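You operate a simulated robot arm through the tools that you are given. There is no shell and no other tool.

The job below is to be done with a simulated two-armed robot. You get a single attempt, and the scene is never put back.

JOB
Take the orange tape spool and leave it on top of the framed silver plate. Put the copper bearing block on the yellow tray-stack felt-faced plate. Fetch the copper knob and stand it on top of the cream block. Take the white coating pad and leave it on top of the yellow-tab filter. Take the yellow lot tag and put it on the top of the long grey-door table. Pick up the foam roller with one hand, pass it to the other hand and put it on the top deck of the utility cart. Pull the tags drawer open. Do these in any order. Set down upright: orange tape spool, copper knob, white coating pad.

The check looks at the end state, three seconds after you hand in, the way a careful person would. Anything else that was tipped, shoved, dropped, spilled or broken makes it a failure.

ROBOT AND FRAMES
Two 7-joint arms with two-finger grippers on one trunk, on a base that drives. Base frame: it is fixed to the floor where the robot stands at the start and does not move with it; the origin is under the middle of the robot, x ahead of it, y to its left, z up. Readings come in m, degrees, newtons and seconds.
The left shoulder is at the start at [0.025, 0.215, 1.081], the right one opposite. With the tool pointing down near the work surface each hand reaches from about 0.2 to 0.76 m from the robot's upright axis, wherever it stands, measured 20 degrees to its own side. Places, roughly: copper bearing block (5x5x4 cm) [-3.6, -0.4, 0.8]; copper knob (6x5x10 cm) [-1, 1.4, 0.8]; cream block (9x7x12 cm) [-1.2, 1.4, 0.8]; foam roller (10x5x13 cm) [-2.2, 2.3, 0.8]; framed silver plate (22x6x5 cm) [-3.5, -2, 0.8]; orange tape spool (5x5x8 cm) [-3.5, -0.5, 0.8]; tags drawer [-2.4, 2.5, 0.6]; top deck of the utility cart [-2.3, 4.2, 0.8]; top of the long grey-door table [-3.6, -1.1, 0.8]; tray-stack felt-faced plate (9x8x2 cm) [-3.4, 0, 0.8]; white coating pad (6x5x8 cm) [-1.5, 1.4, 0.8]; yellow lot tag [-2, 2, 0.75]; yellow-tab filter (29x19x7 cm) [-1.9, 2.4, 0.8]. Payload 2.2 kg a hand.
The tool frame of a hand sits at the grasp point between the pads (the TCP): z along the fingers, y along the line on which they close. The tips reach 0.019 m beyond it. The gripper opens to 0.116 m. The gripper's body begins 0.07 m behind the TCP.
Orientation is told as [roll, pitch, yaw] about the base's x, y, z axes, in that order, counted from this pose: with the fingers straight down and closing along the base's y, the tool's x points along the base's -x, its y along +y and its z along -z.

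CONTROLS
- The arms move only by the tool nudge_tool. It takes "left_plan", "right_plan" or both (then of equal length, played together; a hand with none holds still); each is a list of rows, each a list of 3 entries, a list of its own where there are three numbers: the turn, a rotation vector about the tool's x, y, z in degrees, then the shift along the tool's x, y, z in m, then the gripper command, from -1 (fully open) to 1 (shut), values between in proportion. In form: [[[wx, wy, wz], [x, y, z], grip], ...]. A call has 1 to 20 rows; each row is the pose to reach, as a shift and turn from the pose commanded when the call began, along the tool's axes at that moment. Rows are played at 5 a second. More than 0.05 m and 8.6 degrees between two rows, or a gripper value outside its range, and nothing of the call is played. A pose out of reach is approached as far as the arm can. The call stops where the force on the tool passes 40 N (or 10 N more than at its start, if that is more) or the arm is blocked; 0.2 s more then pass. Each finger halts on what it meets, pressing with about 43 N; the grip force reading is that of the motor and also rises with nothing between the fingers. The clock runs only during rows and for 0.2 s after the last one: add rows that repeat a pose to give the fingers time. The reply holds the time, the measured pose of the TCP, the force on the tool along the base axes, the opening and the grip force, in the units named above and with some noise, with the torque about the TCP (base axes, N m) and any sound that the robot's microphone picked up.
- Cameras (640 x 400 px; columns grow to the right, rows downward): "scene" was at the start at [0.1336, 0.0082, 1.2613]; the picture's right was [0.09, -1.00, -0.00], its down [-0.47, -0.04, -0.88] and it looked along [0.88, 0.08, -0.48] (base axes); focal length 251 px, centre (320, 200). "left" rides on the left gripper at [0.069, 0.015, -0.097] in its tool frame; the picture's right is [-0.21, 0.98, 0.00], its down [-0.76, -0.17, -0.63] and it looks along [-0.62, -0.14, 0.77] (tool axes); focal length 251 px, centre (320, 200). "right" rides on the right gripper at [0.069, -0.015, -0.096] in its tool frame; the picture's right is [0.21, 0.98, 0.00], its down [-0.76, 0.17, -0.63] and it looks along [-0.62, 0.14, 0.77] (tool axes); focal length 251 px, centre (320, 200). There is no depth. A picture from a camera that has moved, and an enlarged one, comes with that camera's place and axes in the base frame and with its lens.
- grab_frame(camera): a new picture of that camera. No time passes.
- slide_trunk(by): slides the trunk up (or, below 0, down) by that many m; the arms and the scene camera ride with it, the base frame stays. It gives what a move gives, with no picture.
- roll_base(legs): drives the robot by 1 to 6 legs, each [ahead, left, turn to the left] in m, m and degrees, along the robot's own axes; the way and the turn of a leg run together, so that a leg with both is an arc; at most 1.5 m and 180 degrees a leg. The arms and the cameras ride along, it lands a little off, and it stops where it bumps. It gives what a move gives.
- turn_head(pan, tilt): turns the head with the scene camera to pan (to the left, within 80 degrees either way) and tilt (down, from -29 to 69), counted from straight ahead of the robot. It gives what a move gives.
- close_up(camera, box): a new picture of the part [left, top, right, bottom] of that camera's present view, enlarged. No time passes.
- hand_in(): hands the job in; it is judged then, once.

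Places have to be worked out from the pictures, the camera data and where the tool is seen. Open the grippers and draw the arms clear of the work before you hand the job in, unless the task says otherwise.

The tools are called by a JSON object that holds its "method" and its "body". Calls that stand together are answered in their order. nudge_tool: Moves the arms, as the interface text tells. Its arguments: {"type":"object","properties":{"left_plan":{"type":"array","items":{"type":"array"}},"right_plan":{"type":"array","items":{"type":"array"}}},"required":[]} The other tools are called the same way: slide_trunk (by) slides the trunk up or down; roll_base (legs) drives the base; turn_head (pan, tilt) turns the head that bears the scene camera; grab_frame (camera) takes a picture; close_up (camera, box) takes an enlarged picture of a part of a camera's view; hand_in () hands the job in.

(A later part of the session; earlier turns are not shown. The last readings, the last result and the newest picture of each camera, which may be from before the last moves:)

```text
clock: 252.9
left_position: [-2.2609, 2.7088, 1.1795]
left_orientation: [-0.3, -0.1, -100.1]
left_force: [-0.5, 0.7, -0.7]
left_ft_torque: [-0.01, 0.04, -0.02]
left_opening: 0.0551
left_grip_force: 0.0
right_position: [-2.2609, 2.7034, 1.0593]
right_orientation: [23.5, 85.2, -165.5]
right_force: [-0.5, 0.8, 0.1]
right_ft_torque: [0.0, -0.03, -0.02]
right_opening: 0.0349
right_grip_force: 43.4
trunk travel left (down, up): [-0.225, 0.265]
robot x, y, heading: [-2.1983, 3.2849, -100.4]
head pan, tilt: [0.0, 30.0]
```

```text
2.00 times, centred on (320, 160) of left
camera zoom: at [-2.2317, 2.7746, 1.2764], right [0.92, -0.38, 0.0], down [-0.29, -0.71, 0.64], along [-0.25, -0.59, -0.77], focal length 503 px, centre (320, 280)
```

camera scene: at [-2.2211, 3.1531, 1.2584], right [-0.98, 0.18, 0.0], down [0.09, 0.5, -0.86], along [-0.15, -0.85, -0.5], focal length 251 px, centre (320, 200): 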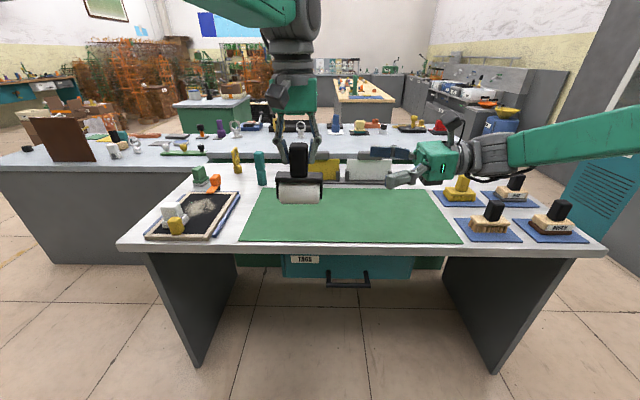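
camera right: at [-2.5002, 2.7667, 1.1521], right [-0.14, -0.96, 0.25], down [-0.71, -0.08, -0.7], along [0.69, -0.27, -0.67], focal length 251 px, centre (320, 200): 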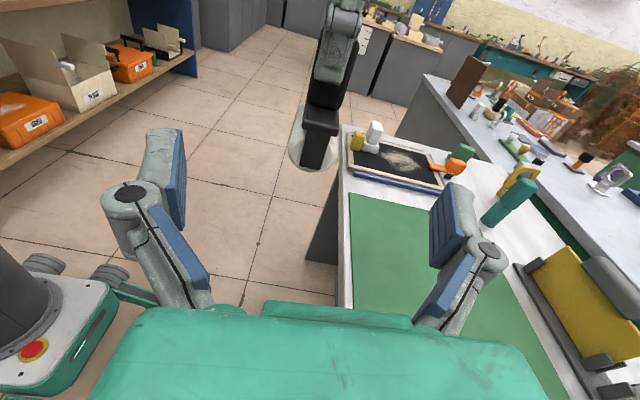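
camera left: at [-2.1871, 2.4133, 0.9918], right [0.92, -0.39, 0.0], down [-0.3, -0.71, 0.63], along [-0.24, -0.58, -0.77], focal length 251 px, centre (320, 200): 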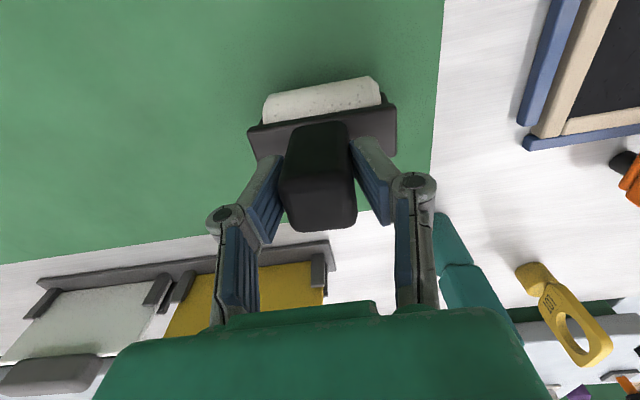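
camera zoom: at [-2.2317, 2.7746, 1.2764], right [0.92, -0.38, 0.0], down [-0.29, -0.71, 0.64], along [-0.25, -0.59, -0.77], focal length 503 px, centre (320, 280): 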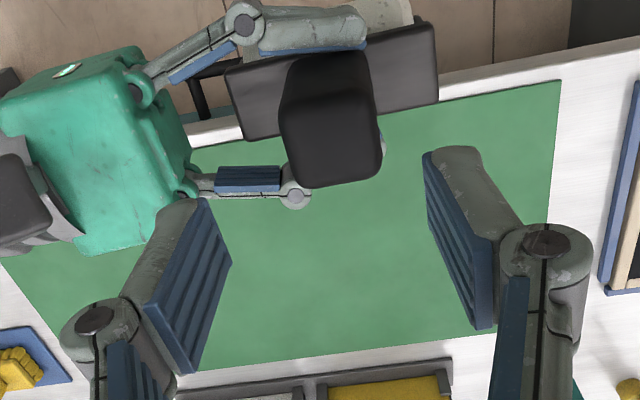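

The hand-over worked: the right hand alone holds the roller upright. I move the left arm aside, then strafe west, turn around left and look at the cart.

{"method": "nudge_tool", "body": {"left_plan": [[[0, 0, 0], [0, 0.02, -0.02], -0.5], [[0, 0, 0], [0.02, 0.06, -0.02], -1], [[0, 0, 0], [0.05, 0.1, -0.02], -1], [[0, 0, 0], [0.08, 0.14, 0], -1], [[0, 0, 0], [0.11, 0.18, 0.03], -1], [[0, 0, 0], [0.13, 0.21, 0.06], -1], [[0, 0, 0], [0.13, 0.21, 0.06], -1]]}}

{"method": "roll_base", "body": {"legs": [[0, -0.3, 0], [0, 0, 90], [0, 0, 90]]}}

{"method": "turn_head", "body": {"pan": -20, "tilt": 40}}

{"method": "turn_head", "body": {"pan": 0, "tilt": 40}}

{"method": "grab_frame", "body": {"camera": "scene"}}

```text
refused: row 4 steps farther than a row can; nothing moved
```

```text
clock: 262.7
left_position: [-2.4461, 3.9159, 1.1811]
left_orientation: [-0.4, -0.3, 81.5]
left_force: [-0.5, -0.7, 0.2]
left_ft_torque: [0.0, 0.03, 0.0]
left_opening: 0.0549
left_grip_force: 0.0
right_position: [-2.4459, 3.9221, 1.0598]
right_orientation: [23.5, 85.2, 16.0]
right_force: [-0.2, 0.2, -0.2]
right_ft_torque: [0.0, 0.02, -0.01]
right_opening: 0.0346
right_grip_force: 43.2
trunk travel left (down, up): [-0.225, 0.265]
robot x, y, heading: [-2.4969, 3.3358, 81.3]
head pan, tilt: [0.0, 30.0]
```

```text
clock: 263.5
left_position: [-2.446, 3.9115, 1.1848]
left_orientation: [-0.5, -0.6, 81.5]
left_force: [-0.2, 0.3, 0.4]
left_ft_torque: [-0.01, 0.0, -0.01]
left_opening: 0.055
left_grip_force: 0.0
right_position: [-2.4466, 3.9185, 1.0616]
right_orientation: [26.3, 85.1, 18.8]
right_force: [-0.3, 0.6, -0.5]
right_ft_torque: [0.0, -0.01, 0.01]
right_opening: 0.0344
right_grip_force: 42.9
trunk travel left (down, up): [-0.225, 0.265]
robot x, y, heading: [-2.496, 3.3363, 81.6]
head pan, tilt: [-20.0, 40.0]
```

```text
clock: 264.3
left_position: [-2.4455, 3.9125, 1.1843]
left_orientation: [-0.4, -0.5, 81.5]
left_force: [-0.1, -0.2, -0.3]
left_ft_torque: [0.02, 0.01, 0.0]
left_opening: 0.0549
left_grip_force: 0.0
right_position: [-2.4449, 3.918, 1.063]
right_orientation: [26.2, 85.1, 18.8]
right_force: [-0.7, 0.0, 0.2]
right_ft_torque: [0.0, 0.04, 0.01]
right_opening: 0.0344
right_grip_force: 42.6
trunk travel left (down, up): [-0.225, 0.265]
robot x, y, heading: [-2.4932, 3.3383, 81.5]
head pan, tilt: [0.0, 40.0]
```

```text
taken
camera scene: at [-2.475, 3.4665, 1.243], right [0.99, -0.15, 0.0], down [-0.1, -0.64, -0.76], along [0.11, 0.75, -0.65], focal length 251 px, centre (320, 200)
```

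scene: 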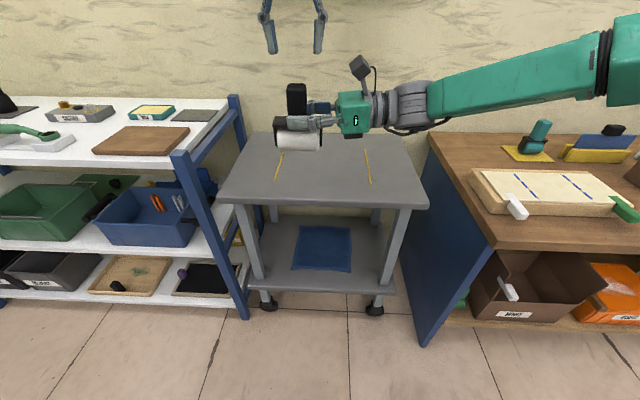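

The cart is straight ahead, deck empty. I tuck the left hand aside properly, then drive 17 cm forward so that the roller is over the deck.

{"method": "nudge_tool", "body": {"left_plan": [[[0, 0, 0], [0, 0.02, -0.01], -0.5], [[0, 0, 0], [0.02, 0.06, -0.01], -1], [[0, 0, 0], [0.05, 0.09, -0.01], -1], [[0, 0, 0], [0.08, 0.12, 0], -1], [[0, 0, 0], [0.11, 0.15, 0.01], -1], [[0, 0, 0], [0.13, 0.18, 0.02], -1], [[0, 0, 0], [0.13, 0.18, 0.02], -1]]}}

{"method": "roll_base", "body": {"legs": [[0.17, 0, 0]]}}

{"method": "turn_head", "body": {"pan": 0, "tilt": 45}}

{"method": "grab_frame", "body": {"camera": "scene"}}

{"method": "grab_frame", "body": {"camera": "right"}}

{"method": "grab_frame", "body": {"camera": "left"}}

```text
clock: 265.9
left_position: [-2.6427, 3.8112, 1.1598]
left_orientation: [-0.4, -0.5, 81.5]
left_force: [0.0, -0.1, 0.2]
left_ft_torque: [-0.02, -0.01, 0.02]
left_opening: 0.1161
left_grip_force: 0.1
right_position: [-2.4474, 3.9186, 1.0605]
right_orientation: [25.2, 85.1, 17.8]
right_force: [0.2, 0.1, -2.0]
right_ft_torque: [-0.02, 0.04, 0.01]
right_opening: 0.0347
right_grip_force: 43.3
trunk travel left (down, up): [-0.225, 0.265]
robot x, y, heading: [-2.4938, 3.3418, 81.3]
head pan, tilt: [0.0, 40.0]
```

```text
clock: 267.4
left_position: [-2.6186, 3.9776, 1.1605]
left_orientation: [-0.3, -0.5, 81.7]
left_force: [-0.2, 0.3, -0.7]
left_ft_torque: [-0.04, 0.0, -0.01]
left_opening: 0.1164
left_grip_force: 0.1
right_position: [-2.4227, 4.0862, 1.0611]
right_orientation: [25.5, 85.1, 18.0]
right_force: [-0.4, 1.1, -1.5]
right_ft_torque: [0.02, 0.01, 0.06]
right_opening: 0.0349
right_grip_force: 43.2
trunk travel left (down, up): [-0.225, 0.265]
robot x, y, heading: [-2.4697, 3.5063, 81.6]
head pan, tilt: [0.0, 40.0]
```

```text
clock: 268.1
left_position: [-2.6187, 3.9751, 1.1623]
left_orientation: [-0.4, -0.6, 81.6]
left_force: [0.0, 0.4, 0.7]
left_ft_torque: [-0.02, -0.01, 0.0]
left_opening: 0.1162
left_grip_force: 0.1
right_position: [-2.4221, 4.0825, 1.0614]
right_orientation: [26.7, 85.0, 19.3]
right_force: [0.3, 0.5, -2.0]
right_ft_torque: [-0.02, 0.05, 0.01]
right_opening: 0.0344
right_grip_force: 42.8
trunk travel left (down, up): [-0.225, 0.265]
robot x, y, heading: [-2.4679, 3.5015, 81.9]
head pan, tilt: [0.0, 45.0]
```

```text
taken
camera scene: at [-2.4523, 3.6298, 1.2357], right [0.99, -0.15, 0.0], down [-0.1, -0.7, -0.7], along [0.1, 0.7, -0.71], focal length 251 px, centre (320, 200)
```

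scene: 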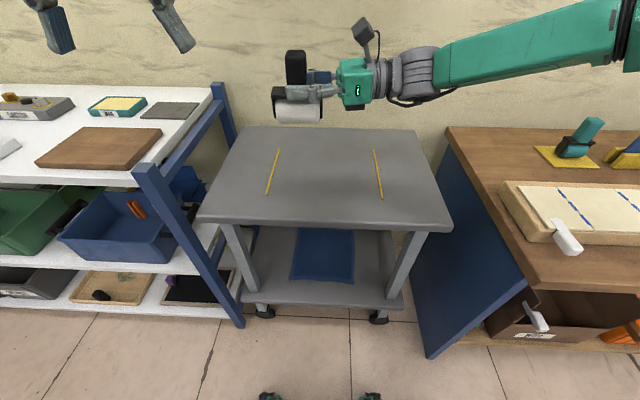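

```text
taken
camera right: at [-2.3348, 4.0528, 1.1379], right [0.11, 0.96, 0.25], down [0.71, 0.1, -0.7], along [-0.7, 0.25, -0.67], focal length 251 px, centre (320, 200)
```

right: 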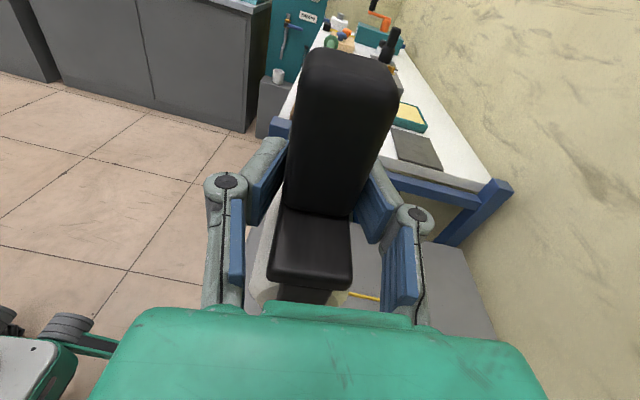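

```text
taken
camera left: at [-2.643, 3.9073, 1.2572], right [-0.93, 0.36, -0.01], down [0.27, 0.72, 0.64], along [0.23, 0.6, -0.77], focal length 251 px, centre (320, 200)
```

left: 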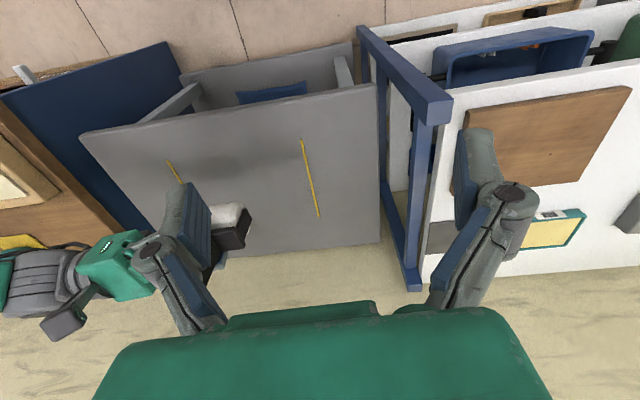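

The deck is at z≈0.77 and the roller is about 7 cm behind its front edge. I move it 5 cm further in and lower it partway, watching the forearm beside the brown shelf.

{"method": "nudge_tool", "body": {"right_plan": [[[0, 0, 0], [0, 0.03, 0], 1], [[0, 0, 0], [0, 0.05, 0], 1], [[0, 0, 0], [-0.04, 0.049, 0.003], 1], [[0, 0, 0], [-0.08, 0.048, 0.006], 1], [[0, 0, 0], [-0.12, 0.047, 0.009], 1], [[0, 0, 0], [-0.15, 0.046, 0.011], 1], [[0, 0, 0], [-0.15, 0.046, 0.011], 1]]}}

{"method": "grab_frame", "body": {"camera": "scene"}}

{"method": "turn_head", "body": {"pan": -40, "tilt": 40}}

{"method": "grab_frame", "body": {"camera": "scene"}}

```text
clock: 269.7
left_position: [-2.6194, 3.973, 1.1632]
left_orientation: [-0.4, -0.6, 81.6]
left_force: [-0.1, 0.7, 0.5]
left_ft_torque: [0.01, -0.01, 0.02]
left_opening: 0.1162
left_grip_force: 0.0
right_position: [-2.4155, 4.1342, 0.9144]
right_orientation: [27.9, 85.1, 20.5]
right_force: [-0.1, -0.4, -1.7]
right_ft_torque: [0.01, -0.02, -0.01]
right_opening: 0.0347
right_grip_force: 43.0
trunk travel left (down, up): [-0.225, 0.265]
robot x, y, heading: [-2.469, 3.5083, 81.6]
head pan, tilt: [0.0, 45.0]
```

```text
taken
camera scene: at [-2.4528, 3.629, 1.2359], right [0.99, -0.15, 0.0], down [-0.1, -0.7, -0.7], along [0.1, 0.7, -0.71], focal length 251 px, centre (320, 200)
```

scene: 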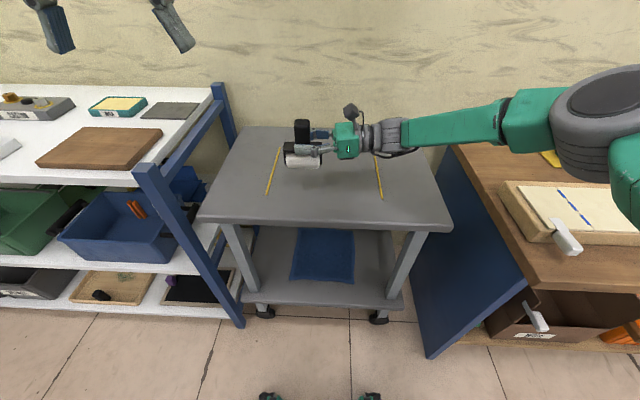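

```text
clock: 270.7
left_position: [-2.619, 3.9726, 1.1622]
left_orientation: [-0.4, -0.8, 81.5]
left_force: [0.2, -0.3, -0.8]
left_ft_torque: [0.05, -0.01, -0.05]
left_opening: 0.116
left_grip_force: 0.1
right_position: [-2.4154, 4.1341, 0.9152]
right_orientation: [27.6, 85.0, 20.1]
right_force: [0.1, 0.8, -0.9]
right_ft_torque: [0.02, -0.01, -0.01]
right_opening: 0.0344
right_grip_force: 42.8
trunk travel left (down, up): [-0.225, 0.265]
robot x, y, heading: [-2.4706, 3.5036, 81.7]
head pan, tilt: [-40.0, 40.0]
```

```text
taken
camera scene: at [-2.4011, 3.6055, 1.2431], right [0.66, -0.75, 0.0], down [-0.48, -0.43, -0.76], along [0.57, 0.51, -0.65], focal length 251 px, centre (320, 200)
```

scene: 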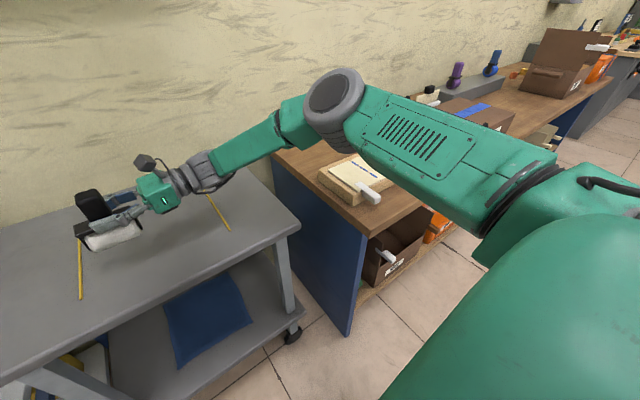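

The elbow and forearm stay well above the shelf. I lower further, slowly, until contact.

{"method": "nudge_tool", "body": {"right_plan": [[[0, 0, 0], [-0.02, 0, 0.0015], 1], [[0, 0, 0], [-0.04, 0, 0.003], 1], [[0, 0, 0], [-0.055, 0, 0.004], 1], [[0, 0, 0], [-0.055, 0, 0.004], 1]]}}

{"method": "turn_head", "body": {"pan": 0, "tilt": 45}}

{"method": "close_up", "body": {"camera": "scene", "box": [240, 90, 440, 215]}}

{"method": "close_up", "body": {"camera": "left", "box": [120, 150, 320, 300]}}

```text
clock: 271.7
left_position: [-2.6188, 3.9732, 1.1624]
left_orientation: [-0.4, -0.7, 81.6]
left_force: [-0.5, -0.4, -0.1]
left_ft_torque: [-0.01, 0.0, 0.0]
left_opening: 0.1157
left_grip_force: 0.0
right_position: [-2.4144, 4.1347, 0.8593]
right_orientation: [27.7, 85.0, 20.3]
right_force: [0.8, -0.9, -1.9]
right_ft_torque: [-0.02, -0.01, 0.02]
right_opening: 0.0347
right_grip_force: 42.9
trunk travel left (down, up): [-0.225, 0.265]
robot x, y, heading: [-2.4673, 3.5056, 81.6]
head pan, tilt: [-40.0, 40.0]
```

```text
clock: 272.8
left_position: [-2.6191, 3.9737, 1.1615]
left_orientation: [-0.5, -0.7, 81.5]
left_force: [-0.7, 0.2, -0.4]
left_ft_torque: [-0.04, 0.0, 0.01]
left_opening: 0.1158
left_grip_force: 0.0
right_position: [-2.4154, 4.1347, 0.8596]
right_orientation: [27.4, 85.0, 20.2]
right_force: [-0.7, -0.7, -2.3]
right_ft_torque: [0.0, -0.01, -0.02]
right_opening: 0.0346
right_grip_force: 43.4
trunk travel left (down, up): [-0.225, 0.265]
robot x, y, heading: [-2.4691, 3.5068, 81.4]
head pan, tilt: [0.0, 45.0]
```

```text
3.20 times, centred on (340, 152) of scene
camera zoom: at [-2.4528, 3.6295, 1.2358], right [0.99, -0.15, 0.0], down [-0.1, -0.7, -0.7], along [0.1, 0.7, -0.71], focal length 804 px, centre (256, 352)
```

zoom: 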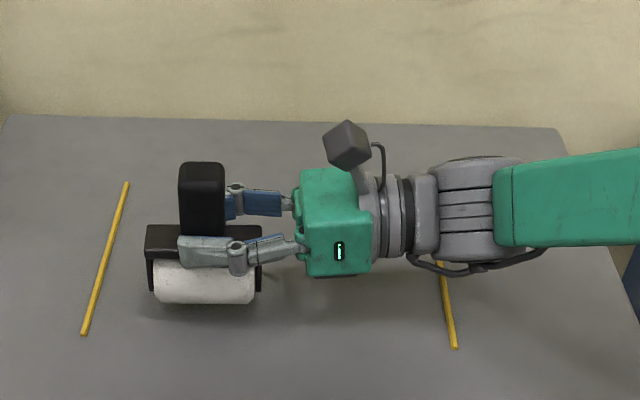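

```text
2.67 times, centred on (220, 225) of left
camera zoom: at [-2.6436, 3.9067, 1.2575], right [-0.93, 0.36, -0.01], down [0.27, 0.72, 0.64], along [0.23, 0.6, -0.77], focal length 670 px, centre (587, 133)
```

zoom: 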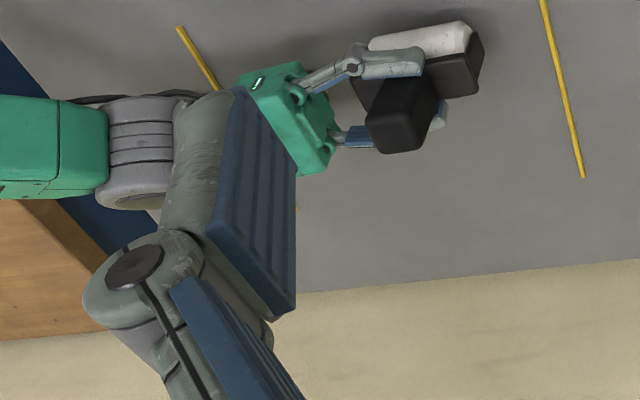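

Roughly 1–2 cm of air remains. I lower in small steps.

{"method": "nudge_tool", "body": {"right_plan": [[[0, 0, 0], [-0.005, 0, 0.0004], 1], [[0, 0, 0], [-0.01, 0, 0.0008], 1], [[0, 0, 0], [-0.015, 0, 0.0012], 1], [[0, 0, 0], [-0.015, 0, 0.0012], 1]]}}

{"method": "close_up", "body": {"camera": "scene", "box": [240, 90, 440, 215]}}

```text
clock: 273.8
left_position: [-2.6202, 3.972, 1.1638]
left_orientation: [-0.5, -0.7, 81.6]
left_force: [0.4, 0.2, -0.4]
left_ft_torque: [0.01, 0.02, -0.01]
left_opening: 0.1161
left_grip_force: 0.0
right_position: [-2.4166, 4.1366, 0.8501]
right_orientation: [32.1, 85.2, 24.7]
right_force: [0.6, 3.3, 26.7]
right_ft_torque: [-0.14, -0.27, 0.16]
right_opening: 0.0349
right_grip_force: 43.2
trunk travel left (down, up): [-0.225, 0.265]
robot x, y, heading: [-2.4725, 3.5068, 81.5]
head pan, tilt: [0.0, 45.0]
```

```text
3.20 times, centred on (340, 152) of scene
camera zoom: at [-2.4538, 3.6258, 1.2366], right [0.99, -0.15, 0.0], down [-0.1, -0.7, -0.71], along [0.1, 0.7, -0.71], focal length 804 px, centre (256, 352)
```

zoom: 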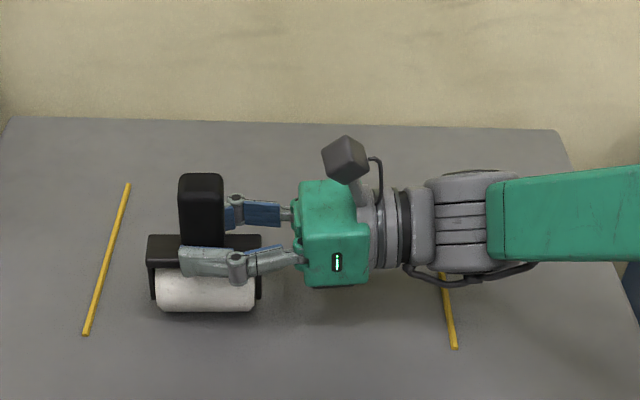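

Contact under the roller (27 N). I ease up, open the fingers and withdraw to the right.

{"method": "nudge_tool", "body": {"right_plan": [[[0, 0, 0], [0.002, 0, 0], 1], [[0, 0, 0], [0.002, 0, 0], 0.3], [[0, 0, 0], [0.002, 0, 0], -0.2], [[0, 0, 0], [0.002, 0, 0], -0.4], [[0, 0, 0], [0.002, 0, 0], -0.4]]}}

{"method": "close_up", "body": {"camera": "scene", "box": [240, 90, 440, 215]}}

```text
clock: 275.0
left_position: [-2.6184, 3.9745, 1.1624]
left_orientation: [-0.4, -0.7, 81.6]
left_force: [-0.5, -0.5, -0.3]
left_ft_torque: [0.0, 0.0, 0.03]
left_opening: 0.1158
left_grip_force: 0.1
right_position: [-2.4153, 4.1368, 0.8467]
right_orientation: [27.7, 85.0, 20.3]
right_force: [-0.8, 0.0, 0.3]
right_ft_torque: [0.04, 0.01, 0.02]
right_opening: 0.0813
right_grip_force: 0.1
trunk travel left (down, up): [-0.225, 0.265]
robot x, y, heading: [-2.4663, 3.5078, 81.5]
head pan, tilt: [0.0, 45.0]
```

```text
3.20 times, centred on (340, 152) of scene
camera zoom: at [-2.4528, 3.6289, 1.2359], right [0.99, -0.15, 0.0], down [-0.1, -0.7, -0.7], along [0.1, 0.7, -0.71], focal length 804 px, centre (256, 352)
```

zoom: 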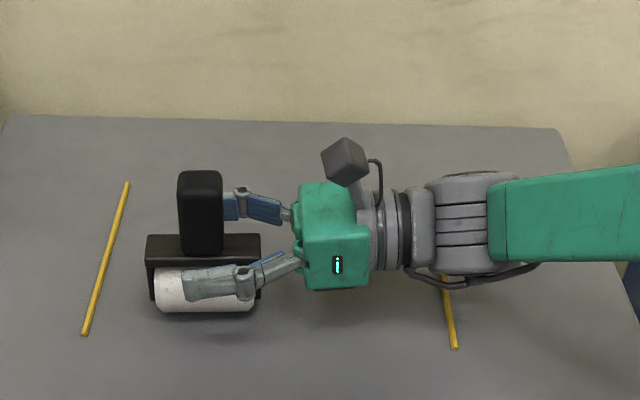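

The roller stands free. I withdraw the right hand to the right and up.

{"method": "nudge_tool", "body": {"right_plan": [[[0, 0, 0], [0.003, 0, -0.03], -0.4], [[0, 0, 0], [0.006, 0, -0.06], -0.4], [[0, 0, 0], [0.01, 0, -0.09], -0.4], [[0, 0, 0], [0.03, 0, -0.11], -0.4], [[0, 0, 0], [0.07, 0, -0.12], -0.4], [[0, 0, 0], [0.11, 0, -0.12], -0.4], [[0, 0, 0], [0.15, 0, -0.12], -1], [[0, 0, 0], [0.19, 0, -0.12], -1], [[0, 0, 0], [0.23, -0.02, -0.12], -1], [[0, 0, 0], [0.25, -0.06, -0.12], -1], [[0, 0, 0], [0.25, -0.1, -0.12], -1], [[0, 0, 0], [0.25, -0.14, -0.12], -1], [[0, 0, 0], [0.25, -0.14, -0.12], -1]]}}

{"method": "grab_frame", "body": {"camera": "scene"}}

```text
clock: 277.8
left_position: [-2.6187, 3.9751, 1.1622]
left_orientation: [-0.4, -0.5, 81.6]
left_force: [0.4, 0.8, 0.0]
left_ft_torque: [-0.01, 0.02, 0.0]
left_opening: 0.1158
left_grip_force: 0.1
right_position: [-2.334, 3.9756, 1.0993]
right_orientation: [27.0, 85.2, 19.6]
right_force: [-0.1, 0.6, 0.3]
right_ft_torque: [0.01, -0.01, 0.02]
right_opening: 0.1161
right_grip_force: 0.1
trunk travel left (down, up): [-0.225, 0.265]
robot x, y, heading: [-2.4639, 3.5033, 81.5]
head pan, tilt: [0.0, 45.0]
```

```text
taken
camera scene: at [-2.4513, 3.6289, 1.2358], right [0.99, -0.15, 0.0], down [-0.11, -0.7, -0.7], along [0.1, 0.7, -0.71], focal length 251 px, centre (320, 200)
```

scene: 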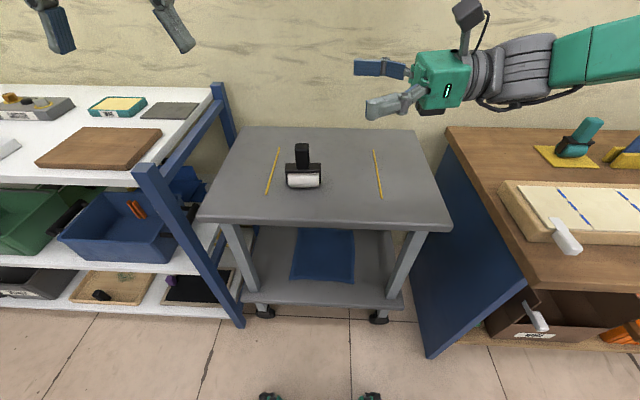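

The roller stands upright on the cart's deck. Triangulating two earlier views gives the drawer bar: (-2.326, 2.634) to (-2.464, 2.659) at z≈0.65, 3.5 cm outside the table edge. I turn the right hand back to pointing down, then go round to face the drawer.

{"method": "nudge_tool", "body": {"right_plan": [[[0, -8, 0], [0, 0, 0], -1], [[0, -16, 0], [0, 0, 0], -1], [[0, -24, 0], [0, 0, 0], -1], [[0, -32, 0], [0, 0, 0], -1], [[0, -40, 0], [0, 0, 0], -1], [[0, -48, 0], [0, 0, 0], -1], [[0, -56, 0], [0, 0, 0], -1], [[0, -64, 0], [0, 0, 0], -1], [[0, -72, 0], [0, 0, 0], -1], [[0, -80, 0], [0, 0, 0], -1], [[0, -86, 0], [0, 0, 0], -1], [[0, -86, 0], [0, 0, 0], -1]]}}

{"method": "roll_base", "body": {"legs": [[-0.25, 0, 0], [0, -0.36, 0], [0, 0, 89], [0, 0, 89.4]]}}

{"method": "turn_head", "body": {"pan": 0, "tilt": 50}}

{"method": "grab_frame", "body": {"camera": "scene"}}

```text
clock: 280.4
left_position: [-2.6195, 3.9744, 1.1623]
left_orientation: [-0.5, -0.7, 81.5]
left_force: [0.3, 1.5, -0.3]
left_ft_torque: [-0.05, -0.01, -0.02]
left_opening: 0.1161
left_grip_force: 0.1
right_position: [-2.3344, 3.9749, 1.1004]
right_orientation: [2.3, -0.4, -7.4]
right_force: [0.2, 0.5, -0.8]
right_ft_torque: [-0.01, -0.02, 0.01]
right_opening: 0.1161
right_grip_force: 0.1
trunk travel left (down, up): [-0.225, 0.265]
robot x, y, heading: [-2.4708, 3.5039, 81.8]
head pan, tilt: [0.0, 45.0]
```

```text
clock: 291.5
left_position: [-2.0513, 2.727, 1.1624]
left_orientation: [-0.6, -0.7, -104.2]
left_force: [-0.2, 0.8, 0.5]
left_ft_torque: [0.04, -0.01, 0.0]
left_opening: 0.116
left_grip_force: 0.0
right_position: [-2.3359, 2.7543, 1.1005]
right_orientation: [2.3, -0.3, 166.8]
right_force: [0.2, -0.6, -0.3]
right_ft_torque: [0.03, 0.03, 0.0]
right_opening: 0.116
right_grip_force: 0.0
trunk travel left (down, up): [-0.225, 0.265]
robot x, y, heading: [-2.1531, 3.2089, -104.3]
head pan, tilt: [0.0, 45.0]
```

```text
clock: 292.2
left_position: [-2.0531, 2.7299, 1.1645]
left_orientation: [-0.4, -0.8, -104.4]
left_force: [0.3, 0.4, -0.6]
left_ft_torque: [0.0, -0.01, 0.0]
left_opening: 0.1162
left_grip_force: 0.0
right_position: [-2.337, 2.7573, 1.1022]
right_orientation: [2.4, -0.2, 166.6]
right_force: [0.3, -0.4, 0.2]
right_ft_torque: [-0.03, -0.02, 0.01]
right_opening: 0.1161
right_grip_force: 0.1
trunk travel left (down, up): [-0.225, 0.265]
robot x, y, heading: [-2.1562, 3.2108, -104.0]
head pan, tilt: [0.0, 50.0]
```

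```text
taken
camera scene: at [-2.1853, 3.0931, 1.2291], right [-0.97, 0.25, 0.0], down [0.19, 0.74, -0.64], along [-0.16, -0.62, -0.77], focal length 251 px, centre (320, 200)
```

scene: 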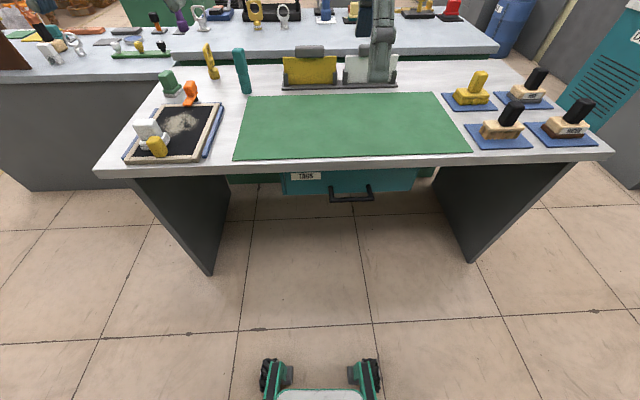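

The turn landed 4° off; I correct it, then pitch the right hand forward (pointing toward the drawer) while extending it a little.

{"method": "roll_base", "body": {"legs": [[0, 0, 4]]}}

{"method": "nudge_tool", "body": {"right_plan": [[[-8, 0, 0], [0, 0.01, 0], -1], [[-16, 0, 0], [0, 0.02, 0], -1], [[-24, 0, 0], [0, 0.03, 0], -1], [[-32, 0, 0], [0, 0.04, 0], -1], [[-40, 0, 0], [0, 0.05, 0], -1], [[-48, 0, 0], [0, 0.055, 0], -1], [[-56, 0, 0], [0, 0.06, 0], -1], [[-64, 0, 0], [0, 0.065, 0], -1], [[-72, 0, 0], [0, 0.07, 0], -1], [[-80, 0, 0], [0, 0.07, 0], -1], [[-80, 0, 0], [0, 0.07, 0], -1]]}}

{"method": "grab_frame", "body": {"camera": "scene"}}

{"method": "grab_frame", "body": {"camera": "right"}}

```text
clock: 293.1
left_position: [-2.0213, 2.7389, 1.1637]
left_orientation: [-0.4, -0.8, -100.3]
left_force: [-0.6, -0.1, -0.7]
left_ft_torque: [0.01, 0.0, -0.01]
left_opening: 0.1158
left_grip_force: 0.1
right_position: [-2.3058, 2.7459, 1.1006]
right_orientation: [2.4, -0.4, 170.8]
right_force: [0.2, 0.3, -0.3]
right_ft_torque: [0.02, -0.04, 0.02]
right_opening: 0.1159
right_grip_force: 0.1
trunk travel left (down, up): [-0.225, 0.265]
robot x, y, heading: [-2.1504, 3.212, -100.4]
head pan, tilt: [0.0, 50.0]
```

```text
clock: 295.4
left_position: [-2.0187, 2.7402, 1.1636]
left_orientation: [-0.4, -1.0, -100.2]
left_force: [-0.1, 0.4, 0.4]
left_ft_torque: [0.0, 0.03, 0.02]
left_opening: 0.1161
left_grip_force: 0.2
right_position: [-2.3226, 2.651, 1.1377]
right_orientation: [56.9, 0.6, 170.9]
right_force: [0.0, 0.4, 0.1]
right_ft_torque: [0.04, -0.02, 0.04]
right_opening: 0.1158
right_grip_force: 0.0
right hand out of reach, approached as far as the arm can: row 6, 7, 8, 9, 10, 11
trunk travel left (down, up): [-0.225, 0.265]
robot x, y, heading: [-2.1566, 3.2069, -100.1]
head pan, tilt: [0.0, 50.0]
```

```text
taken
camera scene: at [-2.1734, 3.0913, 1.2288], right [-0.99, 0.17, 0.0], down [0.13, 0.76, -0.64], along [-0.11, -0.63, -0.77], focal length 251 px, centre (320, 200)
```

scene: 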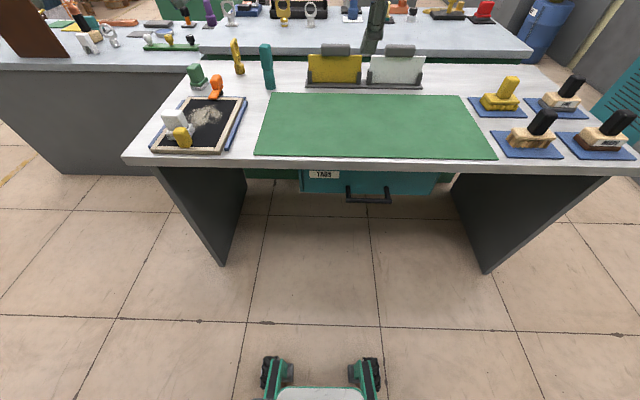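

```text
taken
camera right: at [-2.2405, 2.7276, 1.1783], right [0.12, -0.56, 0.82], down [-0.68, 0.55, 0.48], along [-0.72, -0.62, -0.32], focal length 251 px, centre (320, 200)
```

right: 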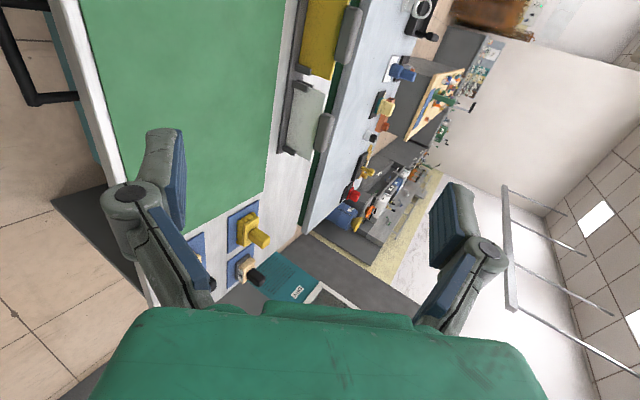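

At this height only ~57° tilt is reachable, but lower it should do better. I back the hand away from the table and lower it in front of the drawer to about bar height.

{"method": "nudge_tool", "body": {"right_plan": [[[0, 0, 0], [-0.01, -0.005, -0.04], -1], [[0, 0, 0], [-0.03, -0.01, -0.08], -1], [[0, 0, 0], [-0.05, -0.017, -0.119], -1], [[0, 0, 0], [-0.065, -0.06, -0.113], -1], [[0, 0, 0], [-0.0705, -0.106, -0.106], -1], [[0, 0, 0], [-0.0705, -0.154, -0.1], -1], [[0, 0, 0], [-0.0705, -0.202, -0.093], -1], [[0, 0, 0], [-0.0705, -0.25, -0.086], -1], [[0, 0, 0], [-0.0705, -0.298, -0.079], -1], [[0, 0, 0], [-0.0705, -0.346, -0.072], -1], [[0, 0, 0], [-0.0705, -0.394, -0.066], -1], [[0, 0, 0], [-0.0705, -0.43, -0.06], -1], [[0, 0, 0], [-0.0705, -0.445, -0.058], -1], [[0, 0, 0], [-0.0705, -0.445, -0.058], -1]]}}

{"method": "grab_frame", "body": {"camera": "scene"}}

{"method": "grab_frame", "body": {"camera": "right"}}

```text
clock: 298.4
left_position: [-2.0213, 2.7405, 1.165]
left_orientation: [-0.4, -1.0, -100.2]
left_force: [0.4, 0.0, -0.5]
left_ft_torque: [0.01, -0.03, 0.0]
left_opening: 0.116
left_grip_force: 0.2
right_position: [-2.4381, 2.7905, 1.2059]
right_orientation: [55.9, -0.7, 171.7]
right_force: [0.6, 0.7, -0.2]
right_ft_torque: [0.03, 0.02, 0.0]
right_opening: 0.1159
right_grip_force: 0.1
right hand out of reach, approached as far as the arm can: row 1, 2, 3, 4, 5, 6, 7, 8, 9, 10, 11, 12, 13, 14
trunk travel left (down, up): [-0.225, 0.265]
robot x, y, heading: [-2.1503, 3.2081, -100.0]
head pan, tilt: [0.0, 50.0]
```

```text
taken
camera scene: at [-2.1791, 3.0924, 1.2291], right [-0.98, 0.18, 0.0], down [0.14, 0.76, -0.64], along [-0.11, -0.63, -0.77], focal length 251 px, centre (320, 200)
```

scene: 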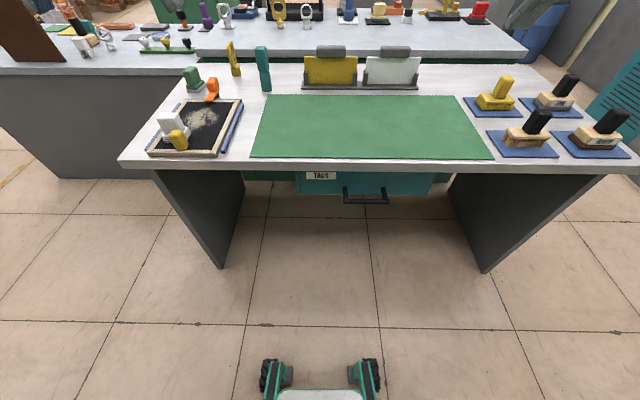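

```text
taken
camera right: at [-2.3569, 2.8686, 1.247], right [0.14, -0.57, 0.81], down [-0.68, 0.53, 0.5], along [-0.72, -0.62, -0.31], focal length 251 px, centre (320, 200)
```

right: 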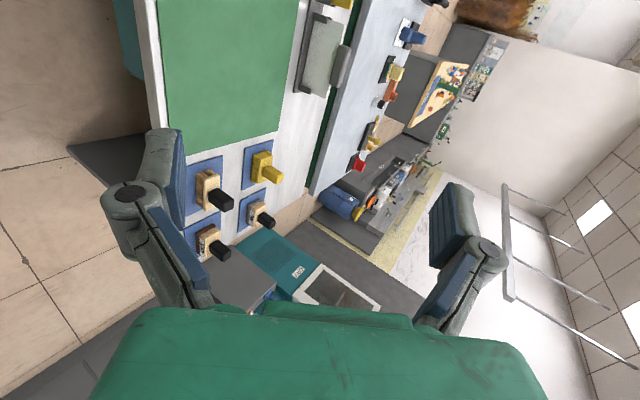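

The arm got stuck in an awkward posture. I reverse that motion back to the pointing-down pose, then will lower first and pitch afterwards.

{"method": "nudge_tool", "body": {"right_plan": [[[6.7, 0, 0], [0.005, 0.04, 0.005], -1], [[13.4, 0, 0], [0.01, 0.08, 0.01], -1], [[20, 0, 0], [0.015, 0.12, 0.01], -1], [[26.7, 0, 0], [0.02, 0.16, 0.0], -1], [[33.4, 0, 0], [0.03, 0.2, -0.01], -1], [[40, 0, 0], [0.04, 0.24, -0.02], -1], [[46.7, 0, 0], [0.05, 0.28, -0.03], -1], [[53.4, 0, 0], [0.06, 0.32, -0.03], -1], [[60, 0, 0], [0.07, 0.36, -0.03], -1], [[66.7, 0, 0], [0.0705, 0.4, -0.02], -1], [[73.4, 0, 0], [0.0705, 0.43, -0.01], -1], [[80, 0, 0], [0.0705, 0.445, 0], -1], [[80, 0, 0], [0.0705, 0.445, 0], -1]]}}

{"method": "grab_frame", "body": {"camera": "scene"}}

```text
clock: 301.2
left_position: [-2.0326, 2.7412, 1.1653]
left_orientation: [0.1, -0.9, -100.3]
left_force: [-0.8, 0.0, -0.1]
left_ft_torque: [0.0, -0.08, -0.02]
left_opening: 0.116
left_grip_force: 0.1
right_position: [-2.5192, 2.8102, 1.2704]
right_orientation: [-19.3, 2.1, 170.2]
right_force: [-0.5, 0.2, -0.5]
right_ft_torque: [0.0, -0.06, -0.01]
right_opening: 0.1155
right_grip_force: 0.0
right hand out of reach, approached as far as the arm can: row 6, 7, 8, 9, 10, 11, 12, 13
trunk travel left (down, up): [-0.225, 0.265]
robot x, y, heading: [-2.1587, 3.2056, -100.4]
head pan, tilt: [0.0, 50.0]
```

```text
taken
camera scene: at [-2.1883, 3.0913, 1.2288], right [-0.98, 0.18, -0.01], down [0.14, 0.76, -0.64], along [-0.11, -0.63, -0.77], focal length 251 px, centre (320, 200)
```

scene: 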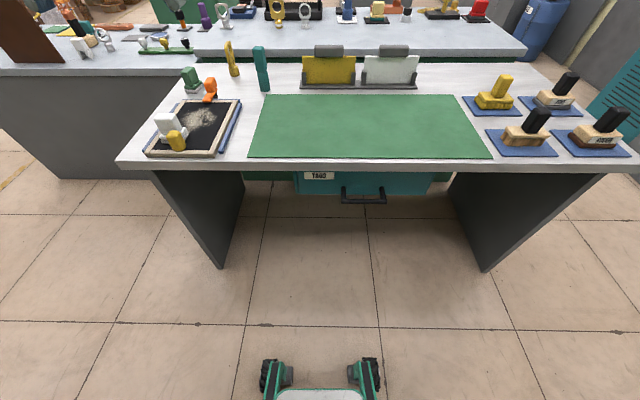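

The controller keeps the reached pose as reference. I now level the right hand (pointing down) and see where it is.

{"method": "nudge_tool", "body": {"right_plan": [[[-6.4, 0, 0], [0, 0, 0.02], -1], [[-12.8, 0, 0], [0, 0, 0.04], -1], [[-19.3, 0, 0], [0, 0, 0.06], -1], [[-19.3, 0, 0], [0, 0, 0.06], -1]]}}

{"method": "grab_frame", "body": {"camera": "right"}}

```text
clock: 302.2
left_position: [-2.0308, 2.7419, 1.165]
left_orientation: [0.2, -0.9, -100.3]
left_force: [-1.0, -0.5, 0.1]
left_ft_torque: [-0.01, -0.05, 0.03]
left_opening: 0.1158
left_grip_force: 0.2
right_position: [-2.5086, 2.8311, 1.2111]
right_orientation: [0.4, 2.0, 170.3]
right_force: [-0.7, 0.2, -0.2]
right_ft_torque: [-0.04, -0.07, -0.01]
right_opening: 0.116
right_grip_force: 0.0
trunk travel left (down, up): [-0.225, 0.265]
robot x, y, heading: [-2.1522, 3.2098, -100.4]
head pan, tilt: [0.0, 50.0]
```

```text
taken
camera right: at [-2.4408, 2.8348, 1.3098], right [0.05, -1.0, 0.01], down [-0.79, -0.03, 0.61], along [-0.61, -0.04, -0.8], focal length 251 px, centre (320, 200)
```

right: 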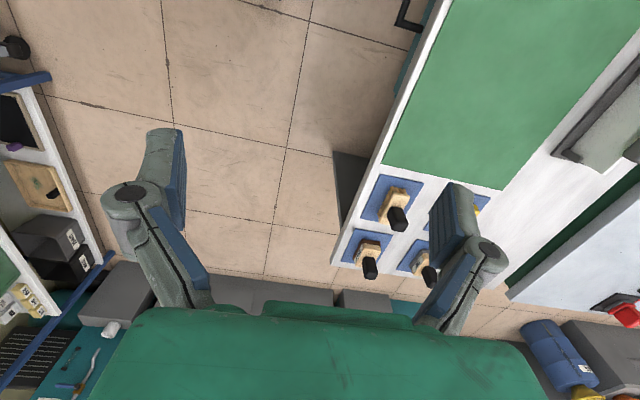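

Now I lower the pointing-down hand in front of the table to z≈0.8, then try pitching there.

{"method": "nudge_tool", "body": {"right_plan": [[[0, 0, 0], [0, 0, 0.045], -1], [[0, 0, 0], [0, 0, 0.09], -1], [[0, 0, 0], [0, 0, 0.135], -1], [[0, 0, 0], [0, 0, 0.18], -1], [[0, 0, 0], [0.02, 0, 0.225], -1], [[0, 0, 0], [0.04, 0, 0.27], -1], [[0, 0, 0], [0.06, 0, 0.315], -1], [[0, 0, 0], [0.08, 0, 0.36], -1], [[0, 0, 0], [0.1, 0, 0.4], -1], [[0, 0, 0], [0.1, 0, 0.4], -1]]}}

{"method": "nudge_tool", "body": {"right_plan": [[[-8, 0, 0], [0, 0, 0.01], -1], [[-16, 0, 0], [0, 0, 0.02], -1], [[-24, 0, 0], [0, 0, 0.03], -1], [[-32, 0, 0], [0, 0, 0.04], -1], [[-40, 0, 0], [0, 0, 0.05], -1], [[-48, 0, 0], [0, 0, 0.06], -1], [[-56, 0, 0], [0, 0, 0.07], -1], [[-64, 0, 0], [0, 0, 0.08], -1], [[-72, 0, 0], [0, 0, 0.09], -1], [[-72, 0, 0], [0, 0, 0.09], -1]]}}

{"method": "grab_frame", "body": {"camera": "scene"}}

{"method": "grab_frame", "body": {"camera": "right"}}

```text
clock: 304.4
left_position: [-2.0187, 2.7399, 1.1639]
left_orientation: [-0.4, -1.0, -100.3]
left_force: [0.3, 0.8, 0.3]
left_ft_torque: [0.0, 0.01, 0.04]
left_opening: 0.1158
left_grip_force: 0.1
right_position: [-2.3852, 2.8109, 0.8134]
right_orientation: [0.3, 1.3, 170.4]
right_force: [0.1, 0.2, -0.2]
right_ft_torque: [0.0, 0.03, 0.0]
right_opening: 0.1159
right_grip_force: 0.0
trunk travel left (down, up): [-0.225, 0.265]
robot x, y, heading: [-2.1562, 3.2085, -100.1]
head pan, tilt: [0.0, 50.0]
```

```text
clock: 306.6
left_position: [-2.0181, 2.7411, 1.1645]
left_orientation: [-0.4, -0.9, -100.2]
left_force: [-0.1, 0.0, -0.1]
left_ft_torque: [0.03, 0.01, 0.03]
left_opening: 0.116
left_grip_force: 0.0
right_position: [-2.3828, 2.809, 0.7241]
right_orientation: [72.4, 1.5, 170.4]
right_force: [-0.5, 0.1, -0.4]
right_ft_torque: [0.0, 0.01, -0.05]
right_opening: 0.1162
right_grip_force: 0.0
trunk travel left (down, up): [-0.225, 0.265]
robot x, y, heading: [-2.1539, 3.2116, -100.3]
head pan, tilt: [0.0, 50.0]
```

```text
taken
camera scene: at [-2.1753, 3.0911, 1.2291], right [-0.98, 0.18, 0.0], down [0.14, 0.76, -0.64], along [-0.11, -0.63, -0.77], focal length 251 px, centre (320, 200)
```

scene: 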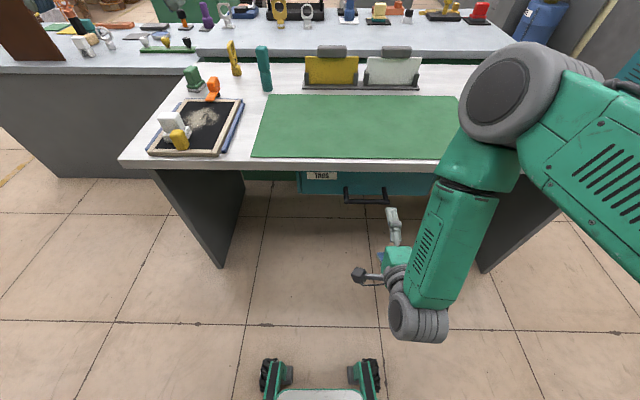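

```text
taken
camera right: at [-2.2996, 2.8928, 0.7411], right [0.14, -0.32, 0.94], down [-0.66, 0.67, 0.33], along [-0.74, -0.67, -0.12], focal length 251 px, centre (320, 200)
```

right: 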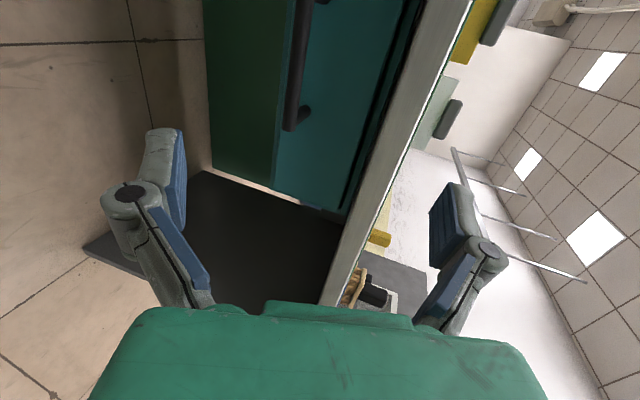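

The hand now points forward at the drawer. The bar lies 22 mm below the hand's axis and ~17 cm ahead; I align and approach most of the way.

{"method": "nudge_tool", "body": {"right_plan": [[[0, 0, 0], [0.008, -0.012, 0.01], -0.6], [[0, 0, 0], [0.015, -0.022, 0.03], -0.4], [[0, 0, 0], [0.015, -0.022, 0.06], -0.4], [[0, 0, 0], [0.015, -0.022, 0.09], -0.4], [[0, 0, 0], [0.015, -0.022, 0.11], -0.4], [[0, 0, 0], [0.015, -0.022, 0.11], -0.4]]}}

{"method": "grab_frame", "body": {"camera": "right"}}

{"method": "grab_frame", "body": {"camera": "scene"}}

```text
clock: 308.1
left_position: [-2.0213, 2.741, 1.1641]
left_orientation: [-0.4, -0.9, -100.3]
left_force: [0.5, 0.3, 0.6]
left_ft_torque: [0.03, 0.03, -0.01]
left_opening: 0.1161
left_grip_force: 0.1
right_position: [-2.3854, 2.7107, 0.6685]
right_orientation: [72.2, 1.5, 170.4]
right_force: [-0.7, -0.2, 0.0]
right_ft_torque: [0.0, 0.02, -0.03]
right_opening: 0.0814
right_grip_force: 0.1
trunk travel left (down, up): [-0.225, 0.265]
robot x, y, heading: [-2.1556, 3.2137, -100.1]
head pan, tilt: [0.0, 50.0]
```

```text
taken
camera right: at [-2.301, 2.7937, 0.685], right [0.14, -0.33, 0.94], down [-0.66, 0.67, 0.33], along [-0.74, -0.66, -0.12], focal length 251 px, centre (320, 200)
```

right: 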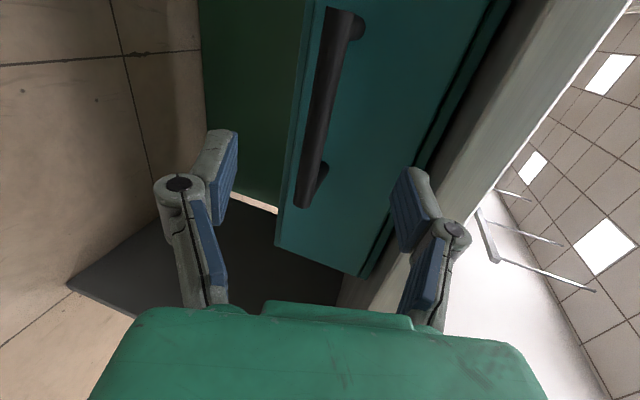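

```text
taken
camera scene: at [-2.177, 3.0908, 1.2291], right [-0.98, 0.18, 0.0], down [0.14, 0.76, -0.64], along [-0.11, -0.63, -0.77], focal length 251 px, centre (320, 200)
```

scene: 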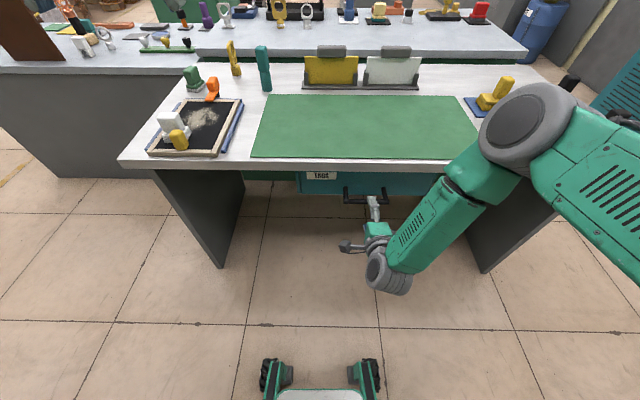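

The bar is exactly between the fingers' lines. I move the last 6.5 cm and close on it.

{"method": "nudge_tool", "body": {"right_plan": [[[0, 0, 0], [0, 0, 0.025], -0.4], [[0, 0, 0], [0, 0, 0.05], -0.4], [[0, 0, 0], [0, 0, 0.065], -0.4], [[0, 0, 0], [0, 0, 0.065], -0.4]]}}

{"method": "grab_frame", "body": {"camera": "right"}}

```text
clock: 309.1
left_position: [-2.0194, 2.7402, 1.1645]
left_orientation: [-0.4, -0.8, -100.2]
left_force: [-1.2, 0.0, -0.8]
left_ft_torque: [0.03, 0.02, 0.03]
left_opening: 0.1158
left_grip_force: 0.0
right_position: [-2.395, 2.6483, 0.6492]
right_orientation: [72.2, 1.6, 170.4]
right_force: [1.1, 1.1, 0.1]
right_ft_torque: [0.02, -0.01, -0.03]
right_opening: 0.0815
right_grip_force: 0.0
trunk travel left (down, up): [-0.225, 0.265]
robot x, y, heading: [-2.1551, 3.2084, -100.3]
head pan, tilt: [0.0, 50.0]
```

```text
taken
camera right: at [-2.3114, 2.7327, 0.6668], right [0.14, -0.33, 0.94], down [-0.66, 0.67, 0.33], along [-0.74, -0.66, -0.12], focal length 251 px, centre (320, 200)
```

right: 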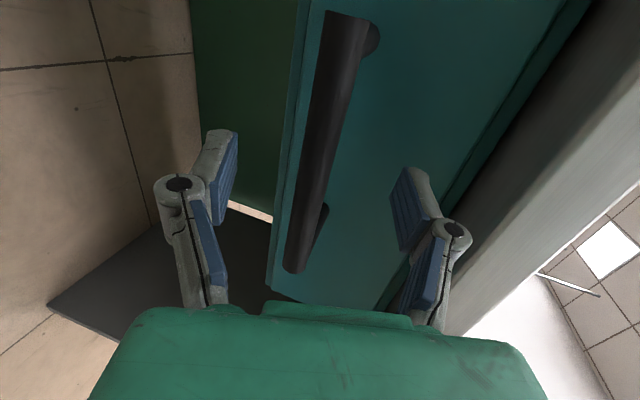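

The bar sits at the grasp point. I close the gripper on it.

{"method": "nudge_tool", "body": {"right_plan": [[[0, 0, 0], [0, 0, 0], 0.2], [[0, 0, 0], [0, 0, 0], 0.6], [[0, 0, 0], [0, 0, 0], 1], [[0, 0, 0], [0, 0, 0], 1]]}}

{"method": "grab_frame", "body": {"camera": "right"}}

```text
clock: 310.1
left_position: [-2.0213, 2.7394, 1.1627]
left_orientation: [-0.5, -0.9, -100.2]
left_force: [0.2, 0.3, 0.5]
left_ft_torque: [0.0, 0.0, -0.01]
left_opening: 0.1161
left_grip_force: 0.1
right_position: [-2.3952, 2.6511, 0.647]
right_orientation: [71.7, 1.5, 170.5]
right_force: [3.2, 1.0, -21.8]
right_ft_torque: [0.36, 0.69, 0.29]
right_opening: 0.0127
right_grip_force: 39.4
trunk travel left (down, up): [-0.225, 0.265]
robot x, y, heading: [-2.1536, 3.2082, -100.4]
head pan, tilt: [0.0, 50.0]
```

```text
taken
camera right: at [-2.3114, 2.7337, 0.6641], right [0.14, -0.33, 0.93], down [-0.66, 0.67, 0.34], along [-0.74, -0.66, -0.13], focal length 251 px, centre (320, 200)
```

right: 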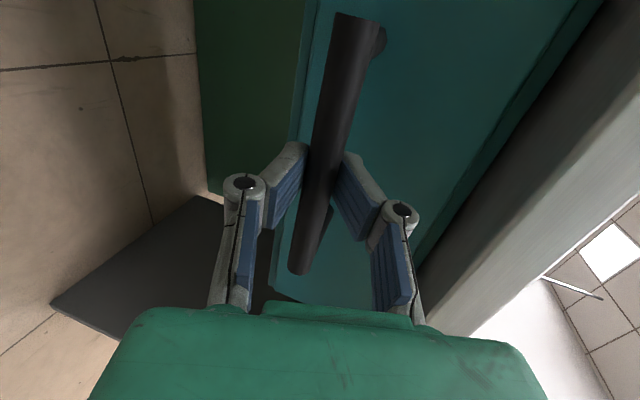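

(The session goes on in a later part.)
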